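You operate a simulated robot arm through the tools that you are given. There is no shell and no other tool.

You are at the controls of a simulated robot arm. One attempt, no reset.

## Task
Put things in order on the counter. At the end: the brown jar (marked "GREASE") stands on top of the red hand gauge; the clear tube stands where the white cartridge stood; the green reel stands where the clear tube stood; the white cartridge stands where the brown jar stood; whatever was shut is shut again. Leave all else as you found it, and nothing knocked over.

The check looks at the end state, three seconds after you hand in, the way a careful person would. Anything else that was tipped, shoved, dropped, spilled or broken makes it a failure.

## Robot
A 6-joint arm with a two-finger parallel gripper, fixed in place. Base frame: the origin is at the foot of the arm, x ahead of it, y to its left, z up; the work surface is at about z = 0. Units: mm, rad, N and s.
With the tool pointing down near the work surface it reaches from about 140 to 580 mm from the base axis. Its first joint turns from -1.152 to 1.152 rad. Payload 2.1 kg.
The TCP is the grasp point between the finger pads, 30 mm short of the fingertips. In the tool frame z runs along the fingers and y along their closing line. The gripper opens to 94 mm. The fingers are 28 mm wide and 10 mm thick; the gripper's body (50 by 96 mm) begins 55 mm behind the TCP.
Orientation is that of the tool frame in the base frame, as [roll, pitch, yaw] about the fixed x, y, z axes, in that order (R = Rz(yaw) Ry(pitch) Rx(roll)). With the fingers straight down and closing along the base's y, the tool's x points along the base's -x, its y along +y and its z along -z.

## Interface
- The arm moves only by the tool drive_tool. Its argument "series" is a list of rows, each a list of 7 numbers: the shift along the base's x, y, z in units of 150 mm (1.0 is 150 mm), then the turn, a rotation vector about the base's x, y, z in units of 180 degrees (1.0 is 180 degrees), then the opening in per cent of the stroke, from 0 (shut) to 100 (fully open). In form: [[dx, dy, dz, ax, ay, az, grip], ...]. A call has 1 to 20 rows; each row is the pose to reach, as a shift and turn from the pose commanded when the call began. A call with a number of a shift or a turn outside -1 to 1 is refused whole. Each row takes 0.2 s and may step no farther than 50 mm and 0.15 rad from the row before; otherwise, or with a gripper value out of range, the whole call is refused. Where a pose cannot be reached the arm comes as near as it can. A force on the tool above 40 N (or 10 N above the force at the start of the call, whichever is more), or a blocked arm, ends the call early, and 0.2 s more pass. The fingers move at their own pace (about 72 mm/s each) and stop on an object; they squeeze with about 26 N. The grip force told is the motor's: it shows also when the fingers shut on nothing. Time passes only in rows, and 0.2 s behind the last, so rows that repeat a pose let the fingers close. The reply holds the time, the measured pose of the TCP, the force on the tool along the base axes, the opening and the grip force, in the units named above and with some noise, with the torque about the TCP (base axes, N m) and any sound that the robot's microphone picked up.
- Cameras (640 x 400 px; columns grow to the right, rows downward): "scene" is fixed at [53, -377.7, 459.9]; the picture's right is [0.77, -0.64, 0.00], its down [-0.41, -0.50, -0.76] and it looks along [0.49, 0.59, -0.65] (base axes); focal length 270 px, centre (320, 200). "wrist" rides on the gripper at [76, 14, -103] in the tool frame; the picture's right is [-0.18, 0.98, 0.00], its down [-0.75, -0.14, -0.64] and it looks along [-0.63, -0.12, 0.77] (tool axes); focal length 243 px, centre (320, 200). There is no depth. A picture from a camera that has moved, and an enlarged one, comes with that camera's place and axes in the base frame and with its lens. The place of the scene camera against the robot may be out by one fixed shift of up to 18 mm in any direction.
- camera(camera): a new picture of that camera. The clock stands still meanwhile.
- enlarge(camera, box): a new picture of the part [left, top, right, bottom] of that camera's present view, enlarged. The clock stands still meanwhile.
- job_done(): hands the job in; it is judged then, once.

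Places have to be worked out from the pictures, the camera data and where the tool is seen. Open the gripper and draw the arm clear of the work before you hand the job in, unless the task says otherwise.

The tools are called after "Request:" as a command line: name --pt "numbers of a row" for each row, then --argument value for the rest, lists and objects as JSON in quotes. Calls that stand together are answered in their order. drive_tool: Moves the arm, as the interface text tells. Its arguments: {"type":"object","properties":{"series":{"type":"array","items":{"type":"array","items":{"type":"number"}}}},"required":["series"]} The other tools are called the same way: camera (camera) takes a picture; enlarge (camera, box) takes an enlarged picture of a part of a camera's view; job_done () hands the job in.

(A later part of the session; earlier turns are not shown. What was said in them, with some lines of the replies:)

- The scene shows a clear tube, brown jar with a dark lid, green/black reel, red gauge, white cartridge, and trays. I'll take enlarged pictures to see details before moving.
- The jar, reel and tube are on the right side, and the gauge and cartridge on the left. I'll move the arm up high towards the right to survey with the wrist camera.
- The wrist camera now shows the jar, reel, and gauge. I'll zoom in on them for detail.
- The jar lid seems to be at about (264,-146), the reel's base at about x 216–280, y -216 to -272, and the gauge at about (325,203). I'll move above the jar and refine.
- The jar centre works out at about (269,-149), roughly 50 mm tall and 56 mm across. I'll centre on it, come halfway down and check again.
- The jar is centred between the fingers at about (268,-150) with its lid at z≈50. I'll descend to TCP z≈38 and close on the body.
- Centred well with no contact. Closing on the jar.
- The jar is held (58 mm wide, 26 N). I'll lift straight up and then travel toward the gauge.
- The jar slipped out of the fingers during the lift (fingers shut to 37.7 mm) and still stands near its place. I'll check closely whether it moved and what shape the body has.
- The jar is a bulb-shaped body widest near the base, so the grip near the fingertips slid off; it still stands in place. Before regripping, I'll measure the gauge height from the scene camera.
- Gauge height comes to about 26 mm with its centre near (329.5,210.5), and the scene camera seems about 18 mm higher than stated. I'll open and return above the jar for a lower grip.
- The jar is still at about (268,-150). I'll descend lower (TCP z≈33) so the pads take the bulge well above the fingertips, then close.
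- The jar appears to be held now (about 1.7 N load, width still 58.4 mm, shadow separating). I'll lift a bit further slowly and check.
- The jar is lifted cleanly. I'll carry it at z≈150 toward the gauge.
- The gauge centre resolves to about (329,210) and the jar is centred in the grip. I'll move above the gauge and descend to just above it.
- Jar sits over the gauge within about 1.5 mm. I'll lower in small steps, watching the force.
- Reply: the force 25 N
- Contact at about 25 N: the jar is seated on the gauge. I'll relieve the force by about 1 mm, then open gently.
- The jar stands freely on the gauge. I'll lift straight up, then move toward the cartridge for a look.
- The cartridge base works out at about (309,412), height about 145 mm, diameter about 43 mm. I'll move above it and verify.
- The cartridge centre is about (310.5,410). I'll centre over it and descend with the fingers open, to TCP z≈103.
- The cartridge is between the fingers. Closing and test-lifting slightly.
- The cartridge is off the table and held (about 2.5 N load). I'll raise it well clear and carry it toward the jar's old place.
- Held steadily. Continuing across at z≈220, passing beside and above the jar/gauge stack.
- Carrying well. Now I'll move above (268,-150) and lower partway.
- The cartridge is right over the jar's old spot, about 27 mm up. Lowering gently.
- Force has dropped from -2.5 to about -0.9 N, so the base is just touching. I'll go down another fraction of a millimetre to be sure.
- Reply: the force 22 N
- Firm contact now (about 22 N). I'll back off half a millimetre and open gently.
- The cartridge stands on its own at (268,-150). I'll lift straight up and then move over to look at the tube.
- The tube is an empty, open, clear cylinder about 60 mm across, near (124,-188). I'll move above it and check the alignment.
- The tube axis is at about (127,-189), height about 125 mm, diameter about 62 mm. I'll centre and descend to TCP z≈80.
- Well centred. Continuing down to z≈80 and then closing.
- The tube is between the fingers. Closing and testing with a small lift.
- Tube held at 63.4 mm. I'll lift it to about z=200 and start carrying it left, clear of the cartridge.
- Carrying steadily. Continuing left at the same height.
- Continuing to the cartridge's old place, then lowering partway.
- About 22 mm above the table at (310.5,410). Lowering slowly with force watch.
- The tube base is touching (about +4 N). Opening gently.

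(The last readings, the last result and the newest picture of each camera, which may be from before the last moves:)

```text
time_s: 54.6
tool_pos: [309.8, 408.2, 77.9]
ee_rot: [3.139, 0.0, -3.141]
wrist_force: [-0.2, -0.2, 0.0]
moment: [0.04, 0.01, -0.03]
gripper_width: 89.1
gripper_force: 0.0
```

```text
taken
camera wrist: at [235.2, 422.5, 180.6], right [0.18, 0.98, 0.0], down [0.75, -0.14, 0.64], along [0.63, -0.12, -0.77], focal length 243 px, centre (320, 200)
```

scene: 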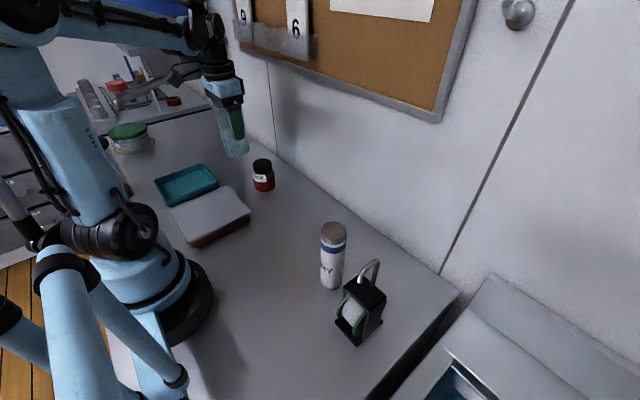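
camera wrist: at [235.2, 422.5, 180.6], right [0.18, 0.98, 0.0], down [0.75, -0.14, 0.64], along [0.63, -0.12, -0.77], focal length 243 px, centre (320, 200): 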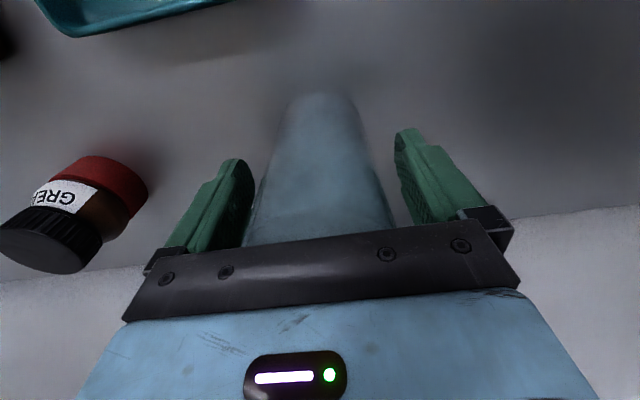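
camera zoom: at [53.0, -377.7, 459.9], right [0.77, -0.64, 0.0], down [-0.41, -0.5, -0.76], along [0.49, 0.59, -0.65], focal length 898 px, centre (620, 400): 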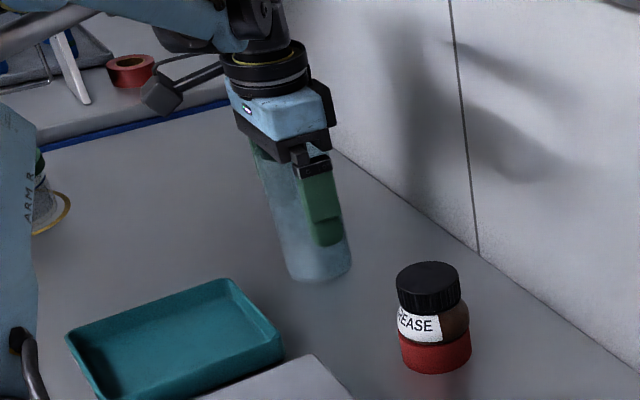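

The tube stands free. Lifting straight up, then returning to the right side for the reel.

Request:
drive_tool --pt "0 0 0.1 0 0 0 97" --pt "0 0 0.35 0 0 0 97" --pt "0 0 0.65 0 0 0 97" --pt "0 0 0.95 0 0 0 97" --pt "-0.05 -0.25 1.0 0 0 0 97" --pt "-0.1 -0.5 1.0 0 0 0 97" --pt "-0.15 -0.75 1.0 0 0 0 97" --pt "-0.2 -1.0 1.0 0 0 0 97"

Request:
camera --camera "wrist"

Request:
drive_tool --pt "-0.02 -0.3 0 0 0 0 97" --pt "-0.05 -0.6 0 0 0 0 97" --pt "-0.08 -0.85 0 0 0 0 97" --pt "-0.1 -1.0 0 0 0 0 97"

Request:
drive_tool --pt "-0.1 -0.3 0 0 0 0 97" --pt "-0.2 -0.6 0.05 0 0 0 97" --pt "-0.3 -0.85 0.1 0 0 0 97" --pt "-0.35 -1.0 0.15 0 0 0 97"

Request:
camera --camera "scene"

```text
time_s: 56.4
tool_pos: [279.8, 258.3, 229.2]
ee_rot: [3.14, 0.002, -3.14]
wrist_force: [0.2, -0.2, 0.4]
moment: [0.03, 0.0, 0.0]
gripper_width: 91.1
gripper_force: 0.1
```

```text
taken
camera wrist: at [204.7, 272.2, 330.5], right [0.18, 0.98, 0.0], down [0.75, -0.14, 0.64], along [0.63, -0.12, -0.77], focal length 243 px, centre (320, 200)
```

wrist: 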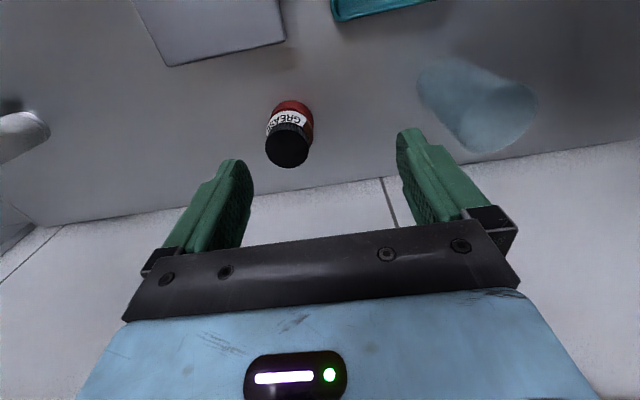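

```text
time_s: 57.4
tool_pos: [265.3, 109.6, 229.3]
ee_rot: [3.14, 0.001, -3.14]
wrist_force: [0.2, 0.2, 0.6]
moment: [-0.02, -0.01, 0.03]
gripper_width: 91.2
gripper_force: 0.0
```

```text
time_s: 58.4
tool_pos: [212.7, -41.8, 251.5]
ee_rot: [3.14, 0.0, -3.14]
wrist_force: [0.0, 0.3, -0.9]
moment: [-0.03, 0.01, 0.01]
gripper_width: 91.0
gripper_force: 0.1
```

```text
taken
```

scene: 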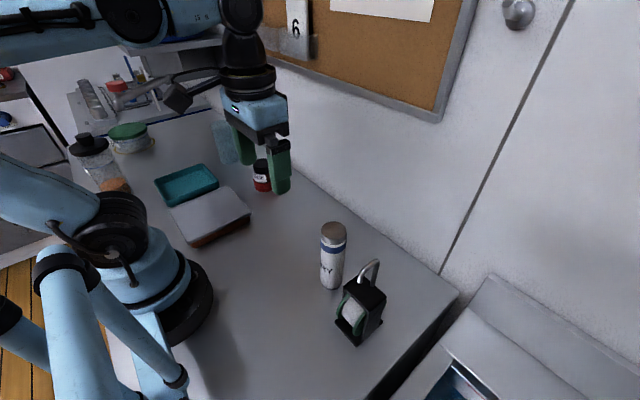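

Now I'll move to a vantage point behind the reel to measure its handle geometry.

Request:
drive_tool --pt "-0.06 -0.25 0.03 0 0 0 97" --pt "-0.12 -0.5 0.06 0 0 0 97" --pt "-0.18 -0.75 0.1 0 0 0 97" --pt "-0.22 -1.0 0.12 0 0 0 97"

Request:
drive_tool --pt "0 -0.2 0 0 0 0 97" --pt "0 -0.2 0 0 0 0 97"

Request:
camera --camera "wrist"

Request:
enlarge --camera "wrist" --box '[240, 80, 400, 230]'

```text
time_s: 59.4
tool_pos: [179.8, -191.7, 269.7]
ee_rot: [3.14, 0.002, -3.138]
wrist_force: [-0.9, 0.7, -0.3]
moment: [0.0, -0.02, 0.04]
gripper_width: 91.2
gripper_force: 0.1
```

```text
time_s: 60.0
tool_pos: [180.3, -220.8, 269.6]
ee_rot: [3.141, 0.003, -3.141]
wrist_force: [-0.5, 0.2, 0.0]
moment: [-0.03, 0.0, 0.03]
gripper_width: 91.6
gripper_force: 0.1
```

```text
taken
camera wrist: at [105.1, -207.4, 371.2], right [0.18, 0.98, 0.0], down [0.75, -0.14, 0.64], along [0.63, -0.12, -0.77], focal length 243 px, centre (320, 200)
```

wrist: 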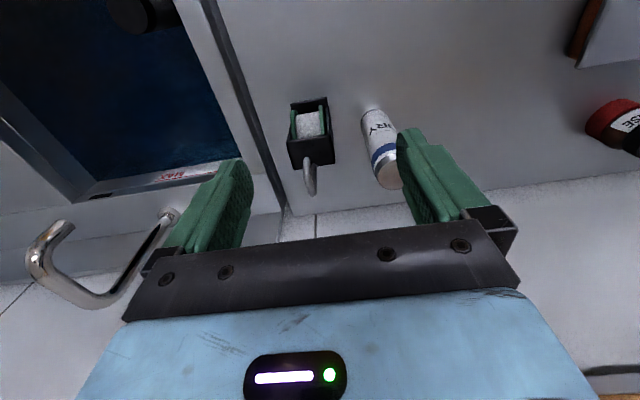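

```text
2.67 times, centred on (320, 155) of wrist
camera zoom: at [105.1, -207.4, 371.2], right [0.18, 0.98, 0.0], down [0.75, -0.14, 0.64], along [0.63, -0.12, -0.77], focal length 647 px, centre (320, 320)
```

zoom: 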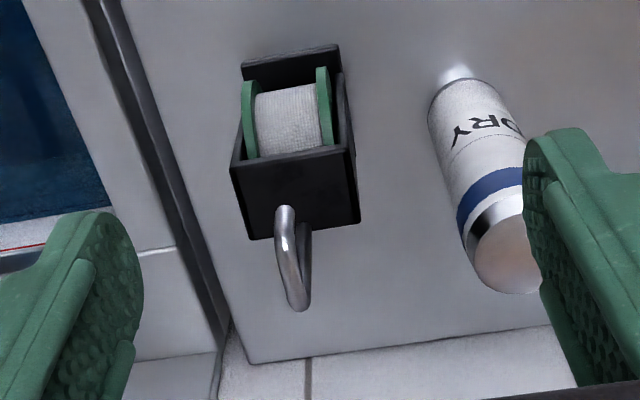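

The reel's hook lies in a plane along x, with the rod at y≈-243, top bar z≈165 spanning x≈234–264, and its stand top is at z≈112. I'll move above it with a narrower opening and check.

Request:
drive_tool --pt "0.15 -0.05 0 0 0 0 60" --pt "0.32 -0.1 0 0 0 0 50" --pt "0.46 -0.153 -0.05 0 0 0 50" --pt "0.46 -0.153 -0.25 0 0 0 50" --pt "0.46 -0.153 -0.335 0 0 0 50" --pt "0.46 -0.153 -0.335 0 0 0 50"

Request:
camera --camera "wrist"

Request:
enlarge --camera "scene" --box '[300, 160, 420, 350]'

Request:
enlarge --camera "wrist" --box '[240, 40, 400, 200]'

```text
time_s: 61.4
tool_pos: [250.2, -244.0, 219.9]
ee_rot: [3.141, 0.001, -3.14]
wrist_force: [0.1, -0.3, 0.0]
moment: [-0.02, -0.02, 0.0]
gripper_width: 47.0
gripper_force: 0.1
```

```text
taken
camera wrist: at [174.0, -229.8, 321.2], right [0.18, 0.98, 0.0], down [0.75, -0.14, 0.64], along [0.63, -0.12, -0.77], focal length 243 px, centre (320, 200)
```

wrist: 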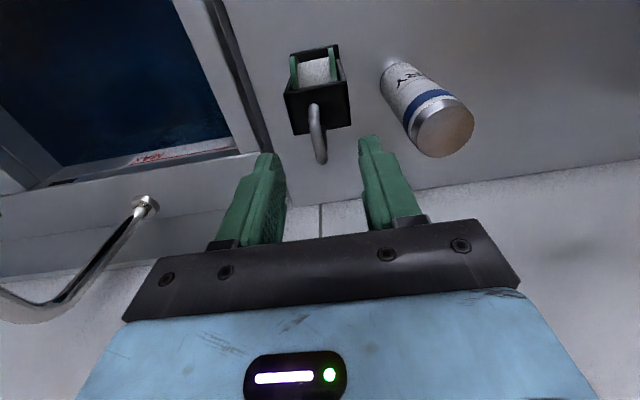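

```text
2.11 times, centred on (360, 255) of scene
camera zoom: at [53.0, -377.7, 459.9], right [0.77, -0.64, 0.0], down [-0.41, -0.5, -0.76], along [0.49, 0.59, -0.65], focal length 567 px, centre (236, 84)
```

zoom: 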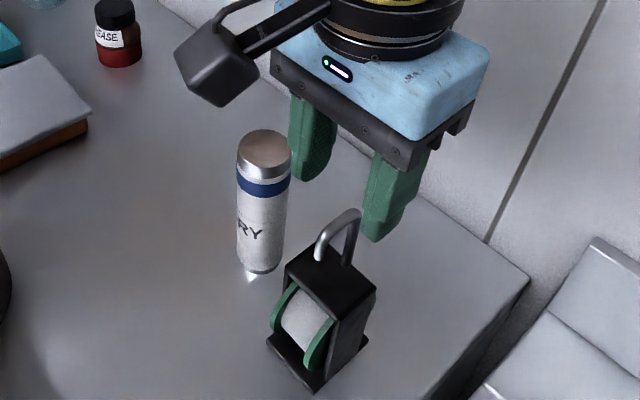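

```text
2.50 times, centred on (320, 120) of wrist
camera zoom: at [174.0, -229.8, 321.2], right [0.18, 0.98, 0.0], down [0.75, -0.14, 0.64], along [0.63, -0.12, -0.77], focal length 606 px, centre (320, 400)
```

zoom: 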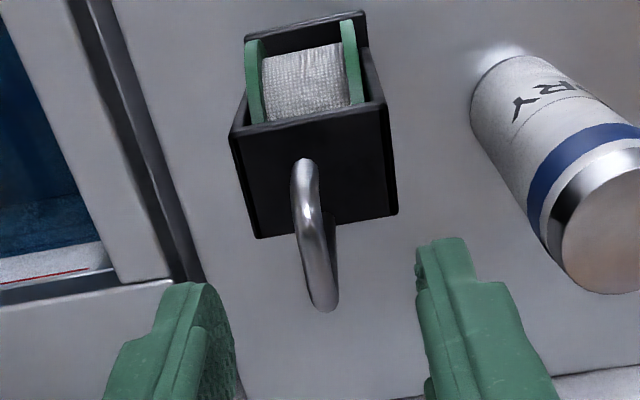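

The hook is about 2.4 mm further to -y than the TCP. I'll correct and descend so the pads straddle the hook, stopping with the tips above the stand's top.

Request:
drive_tool --pt "0 -0.016 -0.1 0 0 0 50" --pt "0 -0.016 -0.25 0 0 0 50" --pt "0 -0.016 -0.37 0 0 0 50" --pt "0 -0.016 -0.43 0 0 0 50" --pt "0 -0.016 -0.43 0 0 0 50"

Request:
camera --camera "wrist"

Request:
enlarge --camera "scene" --box '[310, 210, 410, 340]'

Request:
enlarge --camera "wrist" --box '[240, 80, 400, 240]'

```text
time_s: 62.6
tool_pos: [248.6, -245.9, 154.7]
ee_rot: [3.14, 0.002, -3.14]
wrist_force: [0.0, -0.9, 0.1]
moment: [-0.01, 0.0, -0.02]
gripper_width: 47.0
gripper_force: 0.0
```

```text
taken
camera wrist: at [173.8, -232.8, 257.1], right [0.18, 0.98, 0.0], down [0.75, -0.14, 0.64], along [0.63, -0.12, -0.77], focal length 243 px, centre (320, 200)
```

wrist: 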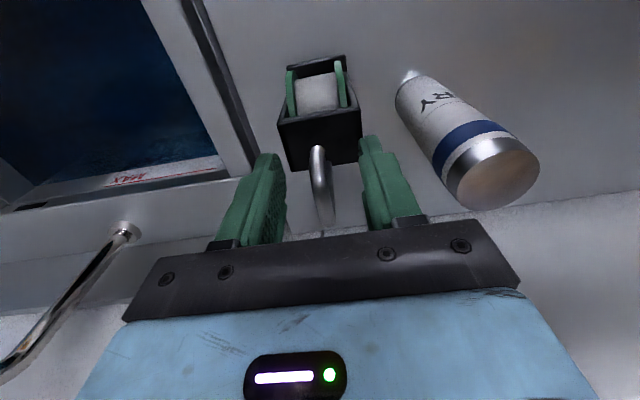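

```text
3.08 times, centred on (360, 275) of scene
camera zoom: at [53.0, -377.7, 459.9], right [0.77, -0.64, 0.0], down [-0.41, -0.5, -0.76], along [0.49, 0.59, -0.65], focal length 829 px, centre (197, -31)
```

zoom: 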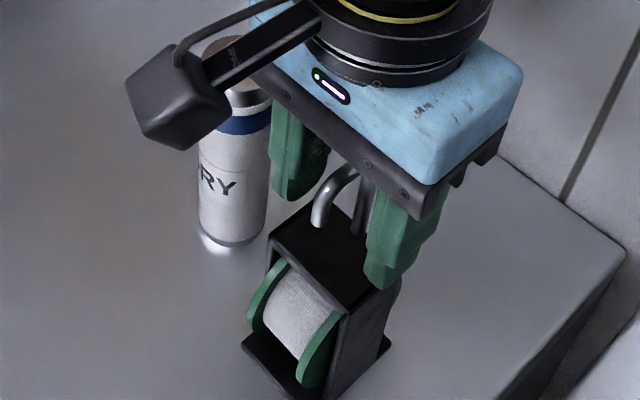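

```text
2.50 times, centred on (320, 160) of wrist
camera zoom: at [173.8, -232.8, 257.1], right [0.18, 0.98, 0.0], down [0.75, -0.14, 0.64], along [0.63, -0.12, -0.77], focal length 606 px, centre (320, 300)
```

zoom: 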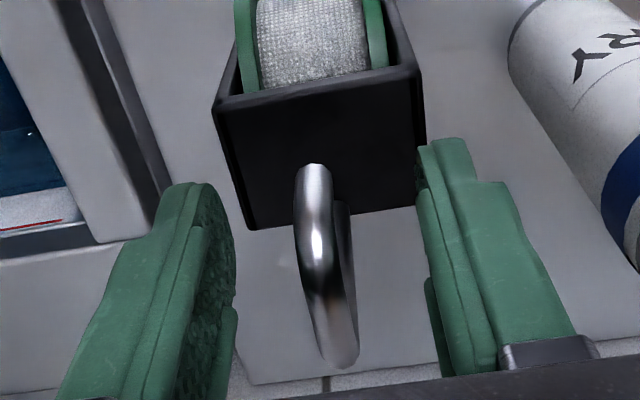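

The hook sits centred between the fingers (rod at y≈-245, bar z≈165, stand top around z≈90–100, tips at ≈125). Closing on the hook and reading the grip.

Request:
drive_tool --pt "0 0 -0.015 0 0 0 40" --pt "0 0 -0.015 0 0 0 20" --pt "0 0 -0.015 0 0 0 0" --pt "0 0 -0.015 0 0 0 0" --pt "0 0 -0.015 0 0 0 0" --pt "0 0 -0.015 0 0 0 0"

Request:
camera --camera "wrist"

Request:
enlarge --camera "scene" --box '[310, 210, 410, 350]'

```text
time_s: 64.0
tool_pos: [249.7, -247.6, 154.2]
ee_rot: [3.139, 0.003, -3.14]
wrist_force: [-0.3, 0.5, -0.4]
moment: [0.01, 0.01, -0.02]
gripper_width: 12.2
gripper_force: 25.7
```

```text
taken
camera wrist: at [173.8, -232.9, 254.8], right [0.18, 0.98, 0.0], down [0.75, -0.14, 0.64], along [0.63, -0.12, -0.77], focal length 243 px, centre (320, 200)
```

wrist: 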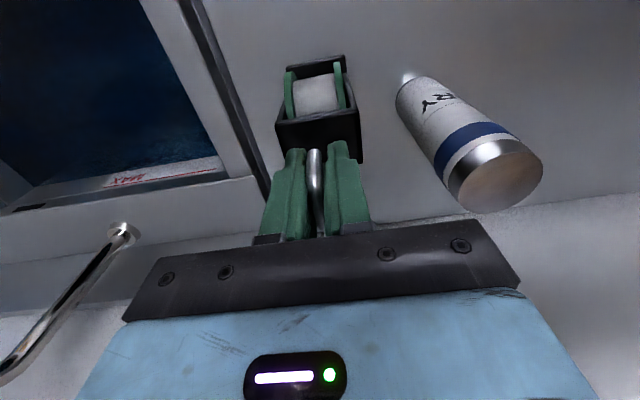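

```text
2.86 times, centred on (360, 280) of scene
camera zoom: at [53.0, -377.7, 459.9], right [0.77, -0.64, 0.0], down [-0.41, -0.5, -0.76], along [0.49, 0.59, -0.65], focal length 770 px, centre (206, -29)
```

zoom: 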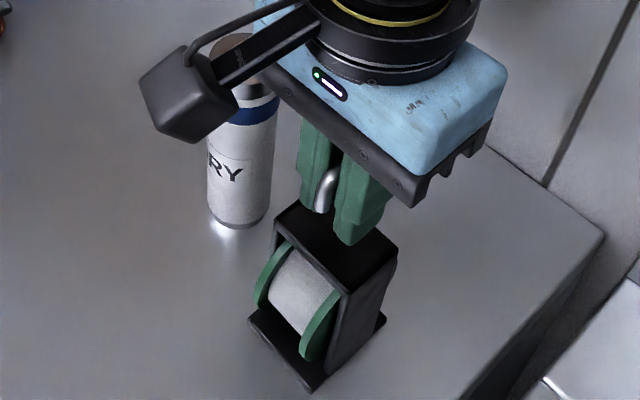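

Gripping the hook at 12.2 mm width, 26 N. Testing with a slow 6 mm lift.

Request:
drive_tool --pt "0 0 0.013 0 0 0 0" --pt "0 0 0.027 0 0 0 0" --pt "0 0 0.04 0 0 0 0" --pt "0 0 0.04 0 0 0 0"

Request:
camera --camera "wrist"

Request:
enlarge --camera "scene" --box '[310, 210, 410, 350]'

```text
time_s: 65.0
tool_pos: [249.0, -246.4, 158.6]
ee_rot: [3.141, 0.002, -3.141]
wrist_force: [-0.1, -0.8, -2.0]
moment: [-0.03, 0.04, 0.04]
gripper_width: 12.0
gripper_force: 26.5
```

```text
taken
camera wrist: at [174.2, -232.6, 260.6], right [0.18, 0.98, 0.0], down [0.75, -0.14, 0.64], along [0.63, -0.12, -0.77], focal length 243 px, centre (320, 200)
```

wrist: 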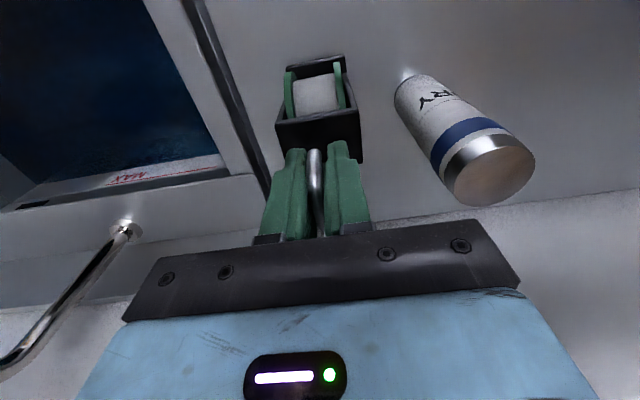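

```text
2.86 times, centred on (360, 280) of scene
camera zoom: at [53.0, -377.7, 459.9], right [0.77, -0.64, 0.0], down [-0.41, -0.5, -0.76], along [0.49, 0.59, -0.65], focal length 770 px, centre (206, -29)
```

zoom: 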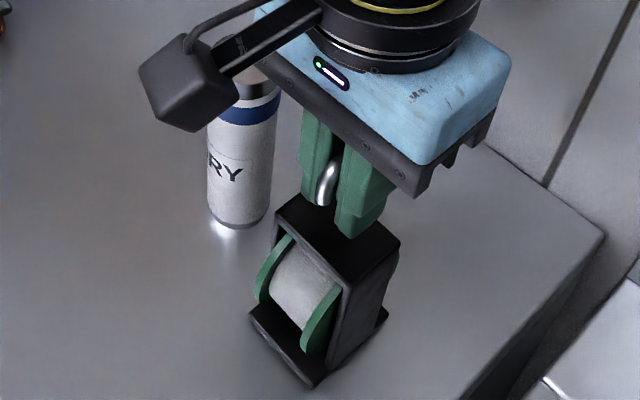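

The reel lifts with the gripper and hangs upright. I'll raise it about 40 mm and carry it slowly to the tube's old place.

Request:
drive_tool --pt "0 0 0.05 0 0 0 0" --pt "0 0 0.15 0 0 0 0" --pt "0 0 0.23 0 0 0 0" --pt "-0.05 0.02 0.23 0 0 0 0" --pt "-0.16 0.07 0.23 0 0 0 0" --pt "-0.3 0.14 0.23 0 0 0 0" --pt "-0.45 0.21 0.23 0 0 0 0" --pt "-0.6 0.28 0.23 0 0 0 0" --pt "-0.72 0.335 0.23 0 0 0 0" --pt "-0.79 0.367 0.23 0 0 0 0" --pt "-0.805 0.374 0.23 0 0 0 0" --pt "-0.805 0.374 0.23 0 0 0 0"

Request:
camera --camera "wrist"

Request:
camera --camera "scene"

```text
time_s: 67.6
tool_pos: [128.2, -190.2, 192.6]
ee_rot: [-3.141, 0.002, -3.141]
wrist_force: [-0.3, 0.0, -2.0]
moment: [0.0, 0.0, -0.01]
gripper_width: 11.9
gripper_force: 26.4
```

```text
taken
camera wrist: at [53.0, -176.4, 294.7], right [0.18, 0.98, 0.0], down [0.75, -0.14, 0.64], along [0.63, -0.12, -0.77], focal length 243 px, centre (320, 200)
```

wrist: 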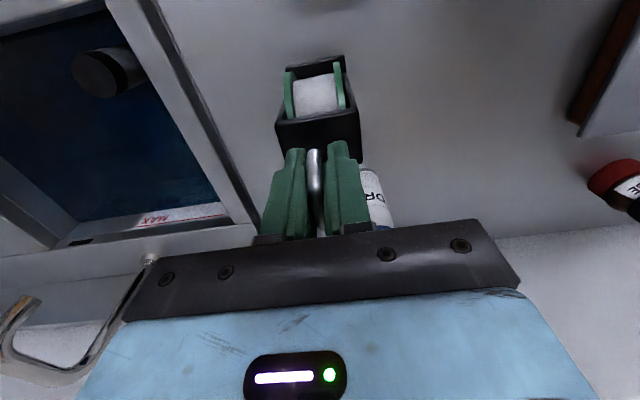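

```text
taken
```

scene: 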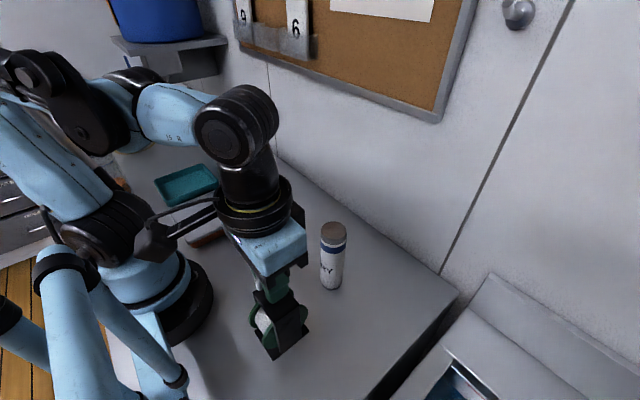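

The reel hangs upright over the tube's old place. Lowering gently to the table.

Request:
drive_tool --pt "0 0 -0.08 0 0 0 0" --pt "0 0 -0.16 0 0 0 0" --pt "0 0 -0.21 0 0 0 0" --pt "0 0 -0.24 0 0 0 0" --pt "0 0 -0.255 0 0 0 0" --pt "0 0 -0.263 0 0 0 0" --pt "0 0 -0.267 0 0 0 0" --pt "0 0 -0.27 0 0 0 0" --pt "0 0 -0.27 0 0 0 0"

Request:
enlarge --camera "scene" --box '[220, 230, 340, 390]'

Request:
camera --camera "wrist"

```text
time_s: 69.6
tool_pos: [126.9, -190.1, 152.2]
ee_rot: [3.14, -0.001, -3.138]
wrist_force: [-2.3, 1.6, 5.3]
moment: [-0.01, 0.05, -0.01]
gripper_width: 12.0
gripper_force: 25.9
```

```text
2.50 times, centred on (280, 310) of scene
camera zoom: at [53.0, -377.6, 459.9], right [0.77, -0.64, 0.0], down [-0.41, -0.5, -0.76], along [0.49, 0.59, -0.65], focal length 674 px, centre (420, -75)
```

zoom: 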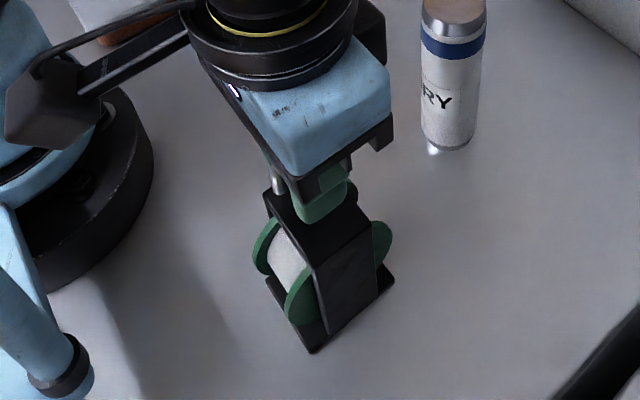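

```text
taken
camera wrist: at [52.9, -176.7, 254.6], right [0.18, 0.98, 0.0], down [0.75, -0.14, 0.64], along [0.63, -0.12, -0.77], focal length 243 px, centre (320, 200)
```

wrist: 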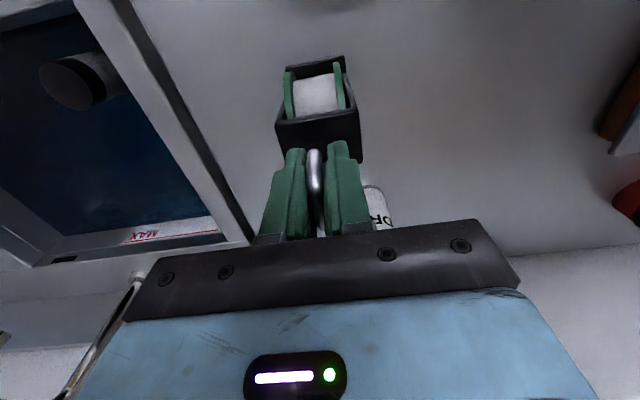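

The reel base is resting on the table (+5 N) and, by the scene camera, centred about (127,-190), where the tube stood. Opening gently.

Request:
drive_tool --pt "0 0 0.001 0 0 0 14" --pt "0 0 0.001 0 0 0 20" --pt "0 0 0.001 0 0 0 30" --pt "0 0 0.001 0 0 0 45" --pt "0 0 0.001 0 0 0 45"

Request:
enlarge --camera "scene" --box '[220, 230, 340, 390]'

Request:
camera --camera "wrist"

```text
time_s: 70.8
tool_pos: [126.9, -190.3, 151.5]
ee_rot: [3.14, 0.001, 3.141]
wrist_force: [0.7, -1.0, 0.3]
moment: [0.02, -0.02, -0.02]
gripper_width: 42.2
gripper_force: 0.0
```

```text
2.50 times, centred on (280, 310) of scene
camera zoom: at [53.0, -377.7, 459.9], right [0.77, -0.64, 0.0], down [-0.41, -0.5, -0.76], along [0.49, 0.59, -0.65], focal length 674 px, centre (420, -75)
```

zoom: 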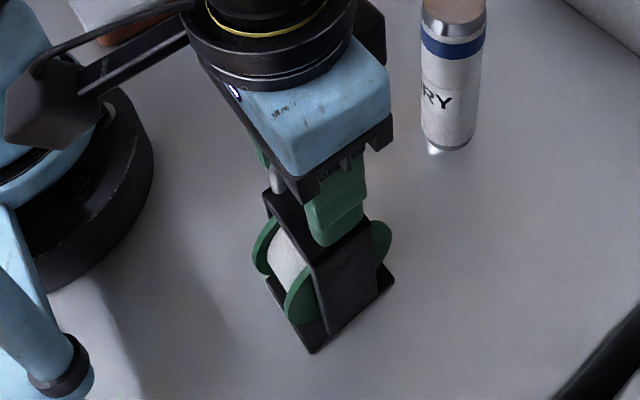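

```text
taken
camera wrist: at [52.8, -176.6, 254.4], right [0.18, 0.98, 0.0], down [0.75, -0.14, 0.64], along [0.63, -0.12, -0.77], focal length 243 px, centre (320, 200)
```

wrist: 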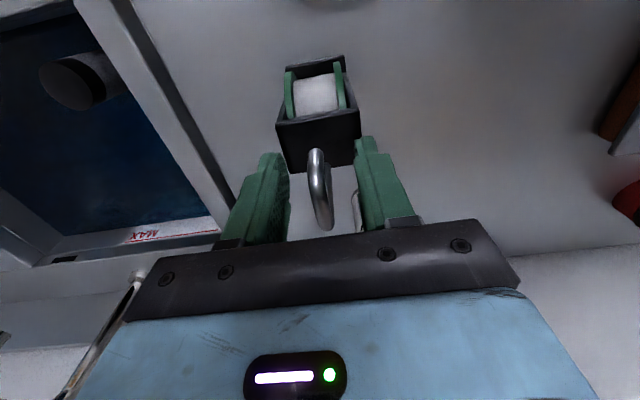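

The reel stands freely on its own. I'll lift straight up past the hook and draw the arm clear, then check everything.

Request:
drive_tool --pt "0 0 0.06 0 0 0 45" --pt "0 0 0.2 0 0 0 45" --pt "0 0 0.4 0 0 0 45" --pt "0 0 0.65 0 0 0 45" --pt "0 0 0.85 0 0 0 45" --pt "0.15 0.15 0.9 0 0 0 60" --pt "0.35 0.4 0.9 0 0 0 80" --pt "0.45 0.7 0.9 0 0 0 100" --pt "0.5 0.95 0.9 0 0 0 100"

Request:
camera --camera "scene"

Request:
camera --camera "wrist"

```text
time_s: 72.8
tool_pos: [203.3, -48.0, 287.2]
ee_rot: [3.139, 0.002, -3.139]
wrist_force: [0.8, 0.6, 0.8]
moment: [0.0, 0.01, -0.01]
gripper_width: 94.1
gripper_force: 0.1
```

```text
taken
```

scene: 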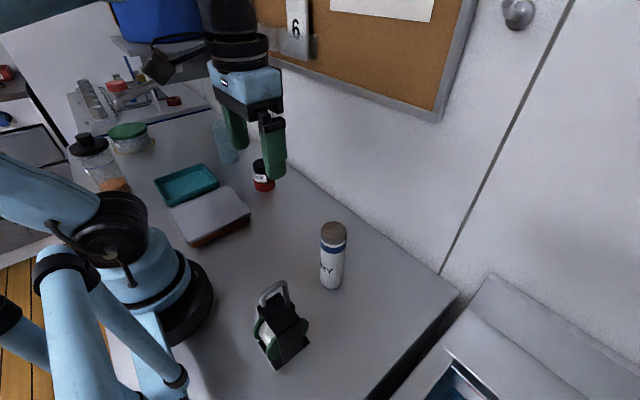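

```text
taken
camera wrist: at [128.0, -33.8, 389.4], right [0.18, 0.98, 0.0], down [0.75, -0.14, 0.64], along [0.63, -0.12, -0.77], focal length 243 px, centre (320, 200)
```

wrist: 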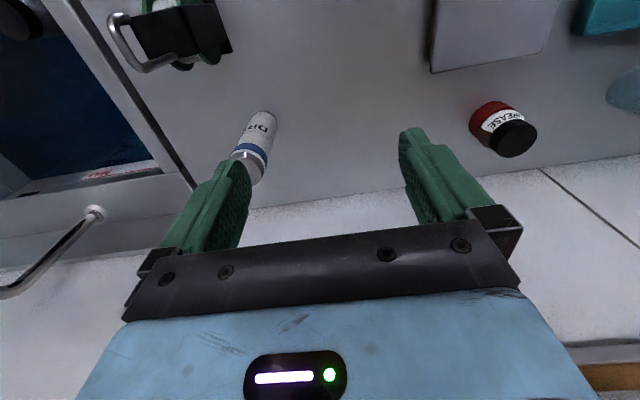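

All items look in place. I'll back the arm up toward its starting pose and inspect each spot.

Request:
drive_tool --pt "0.2 0.15 0 0 0 0 100" --pt "0.45 0.3 0 0 0 0 100" --pt "0.7 0.45 -0.05 0 0 0 100" --pt "0.95 0.56 -0.1 0 0 0 100" --pt "0.95 0.56 -0.1 0 0 0 100"

Request:
camera --camera "scene"

Request:
enlarge --camera "scene" --box '[180, 100, 300, 210]'

Request:
enlarge --camera "scene" --box '[230, 210, 370, 380]'

Request:
camera --camera "wrist"

```text
time_s: 74.0
tool_pos: [346.3, 35.9, 272.7]
ee_rot: [3.141, 0.001, -3.14]
wrist_force: [0.1, -0.2, -0.1]
moment: [0.05, -0.01, 0.0]
gripper_width: 94.0
gripper_force: 0.0
```

```text
taken
```

scene: 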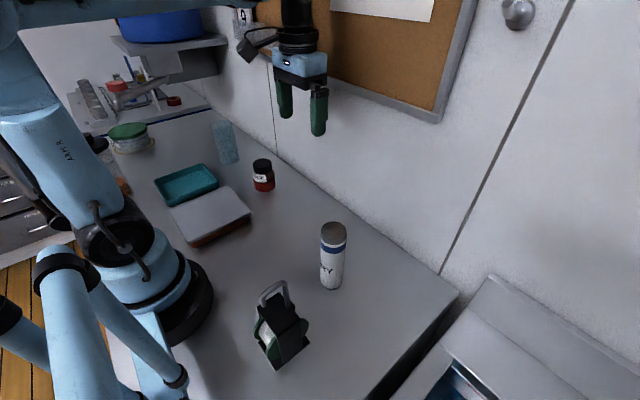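

```text
3.64 times, centred on (240, 155) of scene
camera zoom: at [53.0, -377.6, 459.9], right [0.77, -0.64, 0.0], down [-0.41, -0.5, -0.76], along [0.49, 0.59, -0.65], focal length 980 px, centre (611, 364)
```

zoom: 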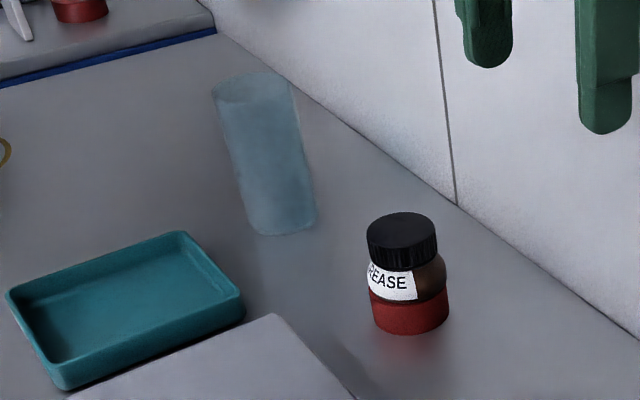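

```text
2.35 times, centred on (300, 295) of scene
camera zoom: at [53.0, -377.6, 459.9], right [0.77, -0.64, 0.0], down [-0.41, -0.5, -0.76], along [0.49, 0.59, -0.65], focal length 634 px, centre (367, -24)
```

zoom: 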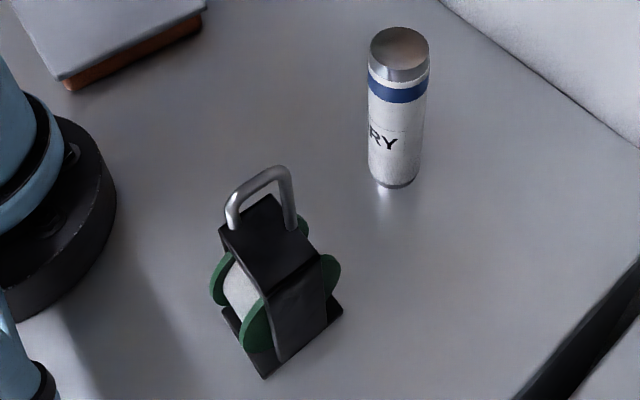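

```text
taken
camera wrist: at [271.4, 50.4, 374.1], right [0.18, 0.98, 0.0], down [0.75, -0.14, 0.64], along [0.63, -0.12, -0.77], focal length 243 px, centre (320, 200)
```

wrist: 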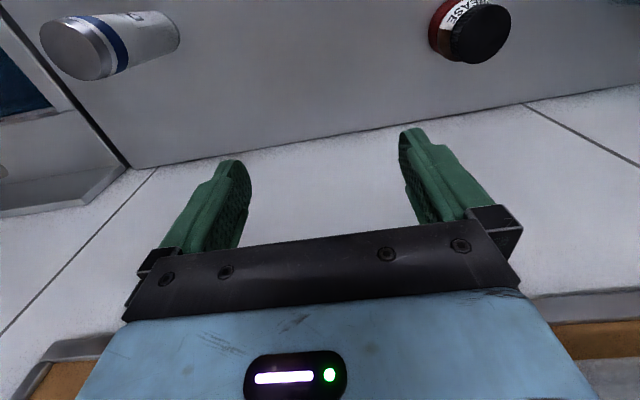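

Everything is upright. I'll zoom more closely on the tube base and jar stack for a last position check.

Request:
enlarge --camera "scene" --box '[195, 100, 255, 180]'

Request:
enlarge --camera "scene" --box '[240, 150, 288, 200]'

Request:
enlarge --camera "wrist" --box '[410, 0, 530, 80]'

Request:
enlarge --camera "scene" --box '[230, 270, 330, 380]'

```text
5.00 times, centred on (225, 140) of scene
camera zoom: at [53.0, -377.6, 459.9], right [0.77, -0.64, 0.0], down [-0.41, -0.5, -0.76], along [0.49, 0.59, -0.65], focal length 1347 px, centre (795, 500)
```

zoom: 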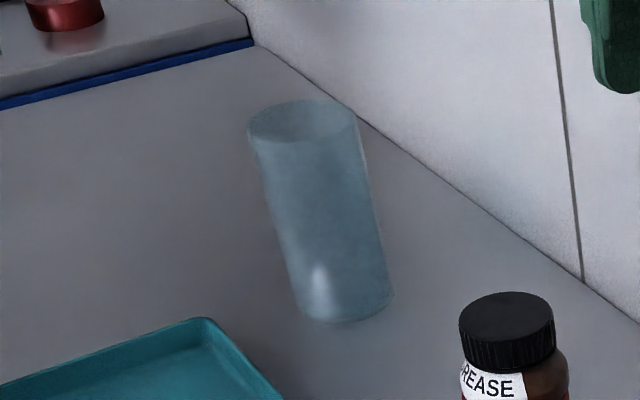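

```text
8.00 times, centred on (264, 175) of scene
camera zoom: at [53.0, -377.6, 459.9], right [0.77, -0.64, 0.0], down [-0.41, -0.5, -0.76], along [0.49, 0.59, -0.65], focal length 2156 px, centre (768, 400)
```

zoom: 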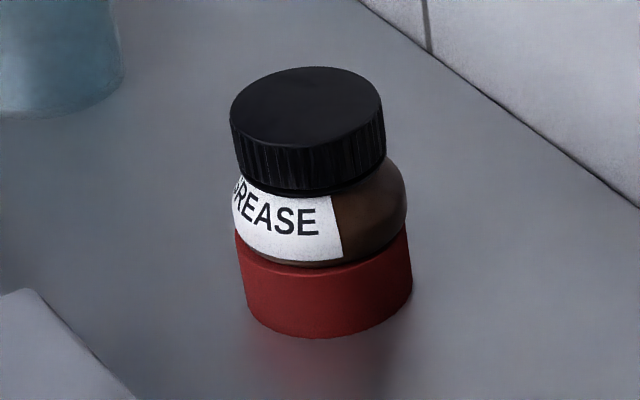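

```text
5.00 times, centred on (470, 40) of wrist
camera zoom: at [271.4, 50.4, 374.1], right [0.18, 0.98, 0.0], down [0.75, -0.14, 0.64], along [0.63, -0.12, -0.77], focal length 1213 px, centre (-430, 1000)
```

zoom: 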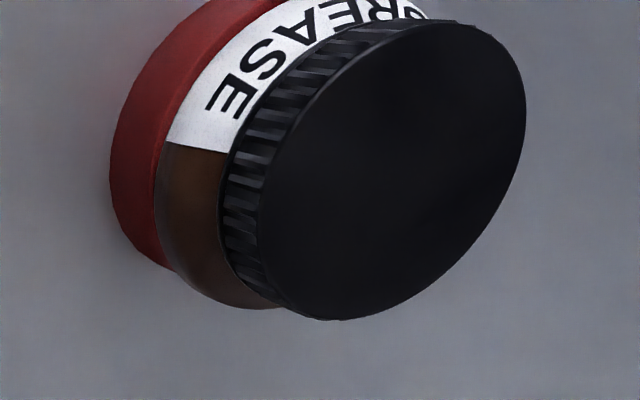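

```text
3.64 times, centred on (280, 325) of scene
camera zoom: at [53.0, -377.6, 459.9], right [0.77, -0.64, 0.0], down [-0.41, -0.5, -0.76], along [0.49, 0.59, -0.65], focal length 980 px, centre (466, -254)
```

zoom: 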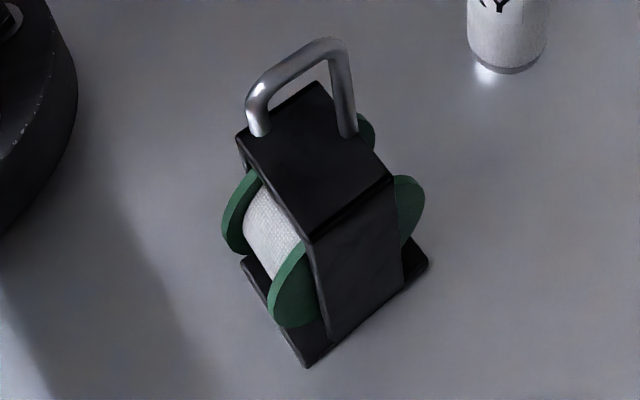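

The jar stands squarely on the gauge. The tube, cartridge and reel are upright within a few millimetres of their target spots, and nothing else was disturbed or opened. The gripper is open and the arm is clear, so I'm handing in.

Request:
job_done

```text
The job is handed in.
```

I rearranged everything as asked and handed the job in; I haven't seen the check's result. At the end, everything I moved was standing upright.

| Item | Where it stands now | How close |
|---|---|---|
| Brown jar ("GREASE") | On top of the red hand gauge | Centred to about 2 mm |
| White cartridge | Where the brown jar stood | Within about 2 mm |
| Clear tube | Where the white cartridge stood | Wrist camera about 2 mm off, scene camera up to about 7 mm |
| Green reel | Where the clear tube stood | Wrist camera about 2 mm off, scene camera up to about 8 mm |

- **Jar slip:** on my first try the jar slipped out of the fingers. It stayed upright in its place, and I picked it up with a lower grip the second time.
- **Reel:** I took "the green reel" to mean the whole stand with its hook, and moved it as one piece.
- **Shut things:** I opened nothing, so there was nothing to shut again.

The gripper is open and the arm is clear of the counter.
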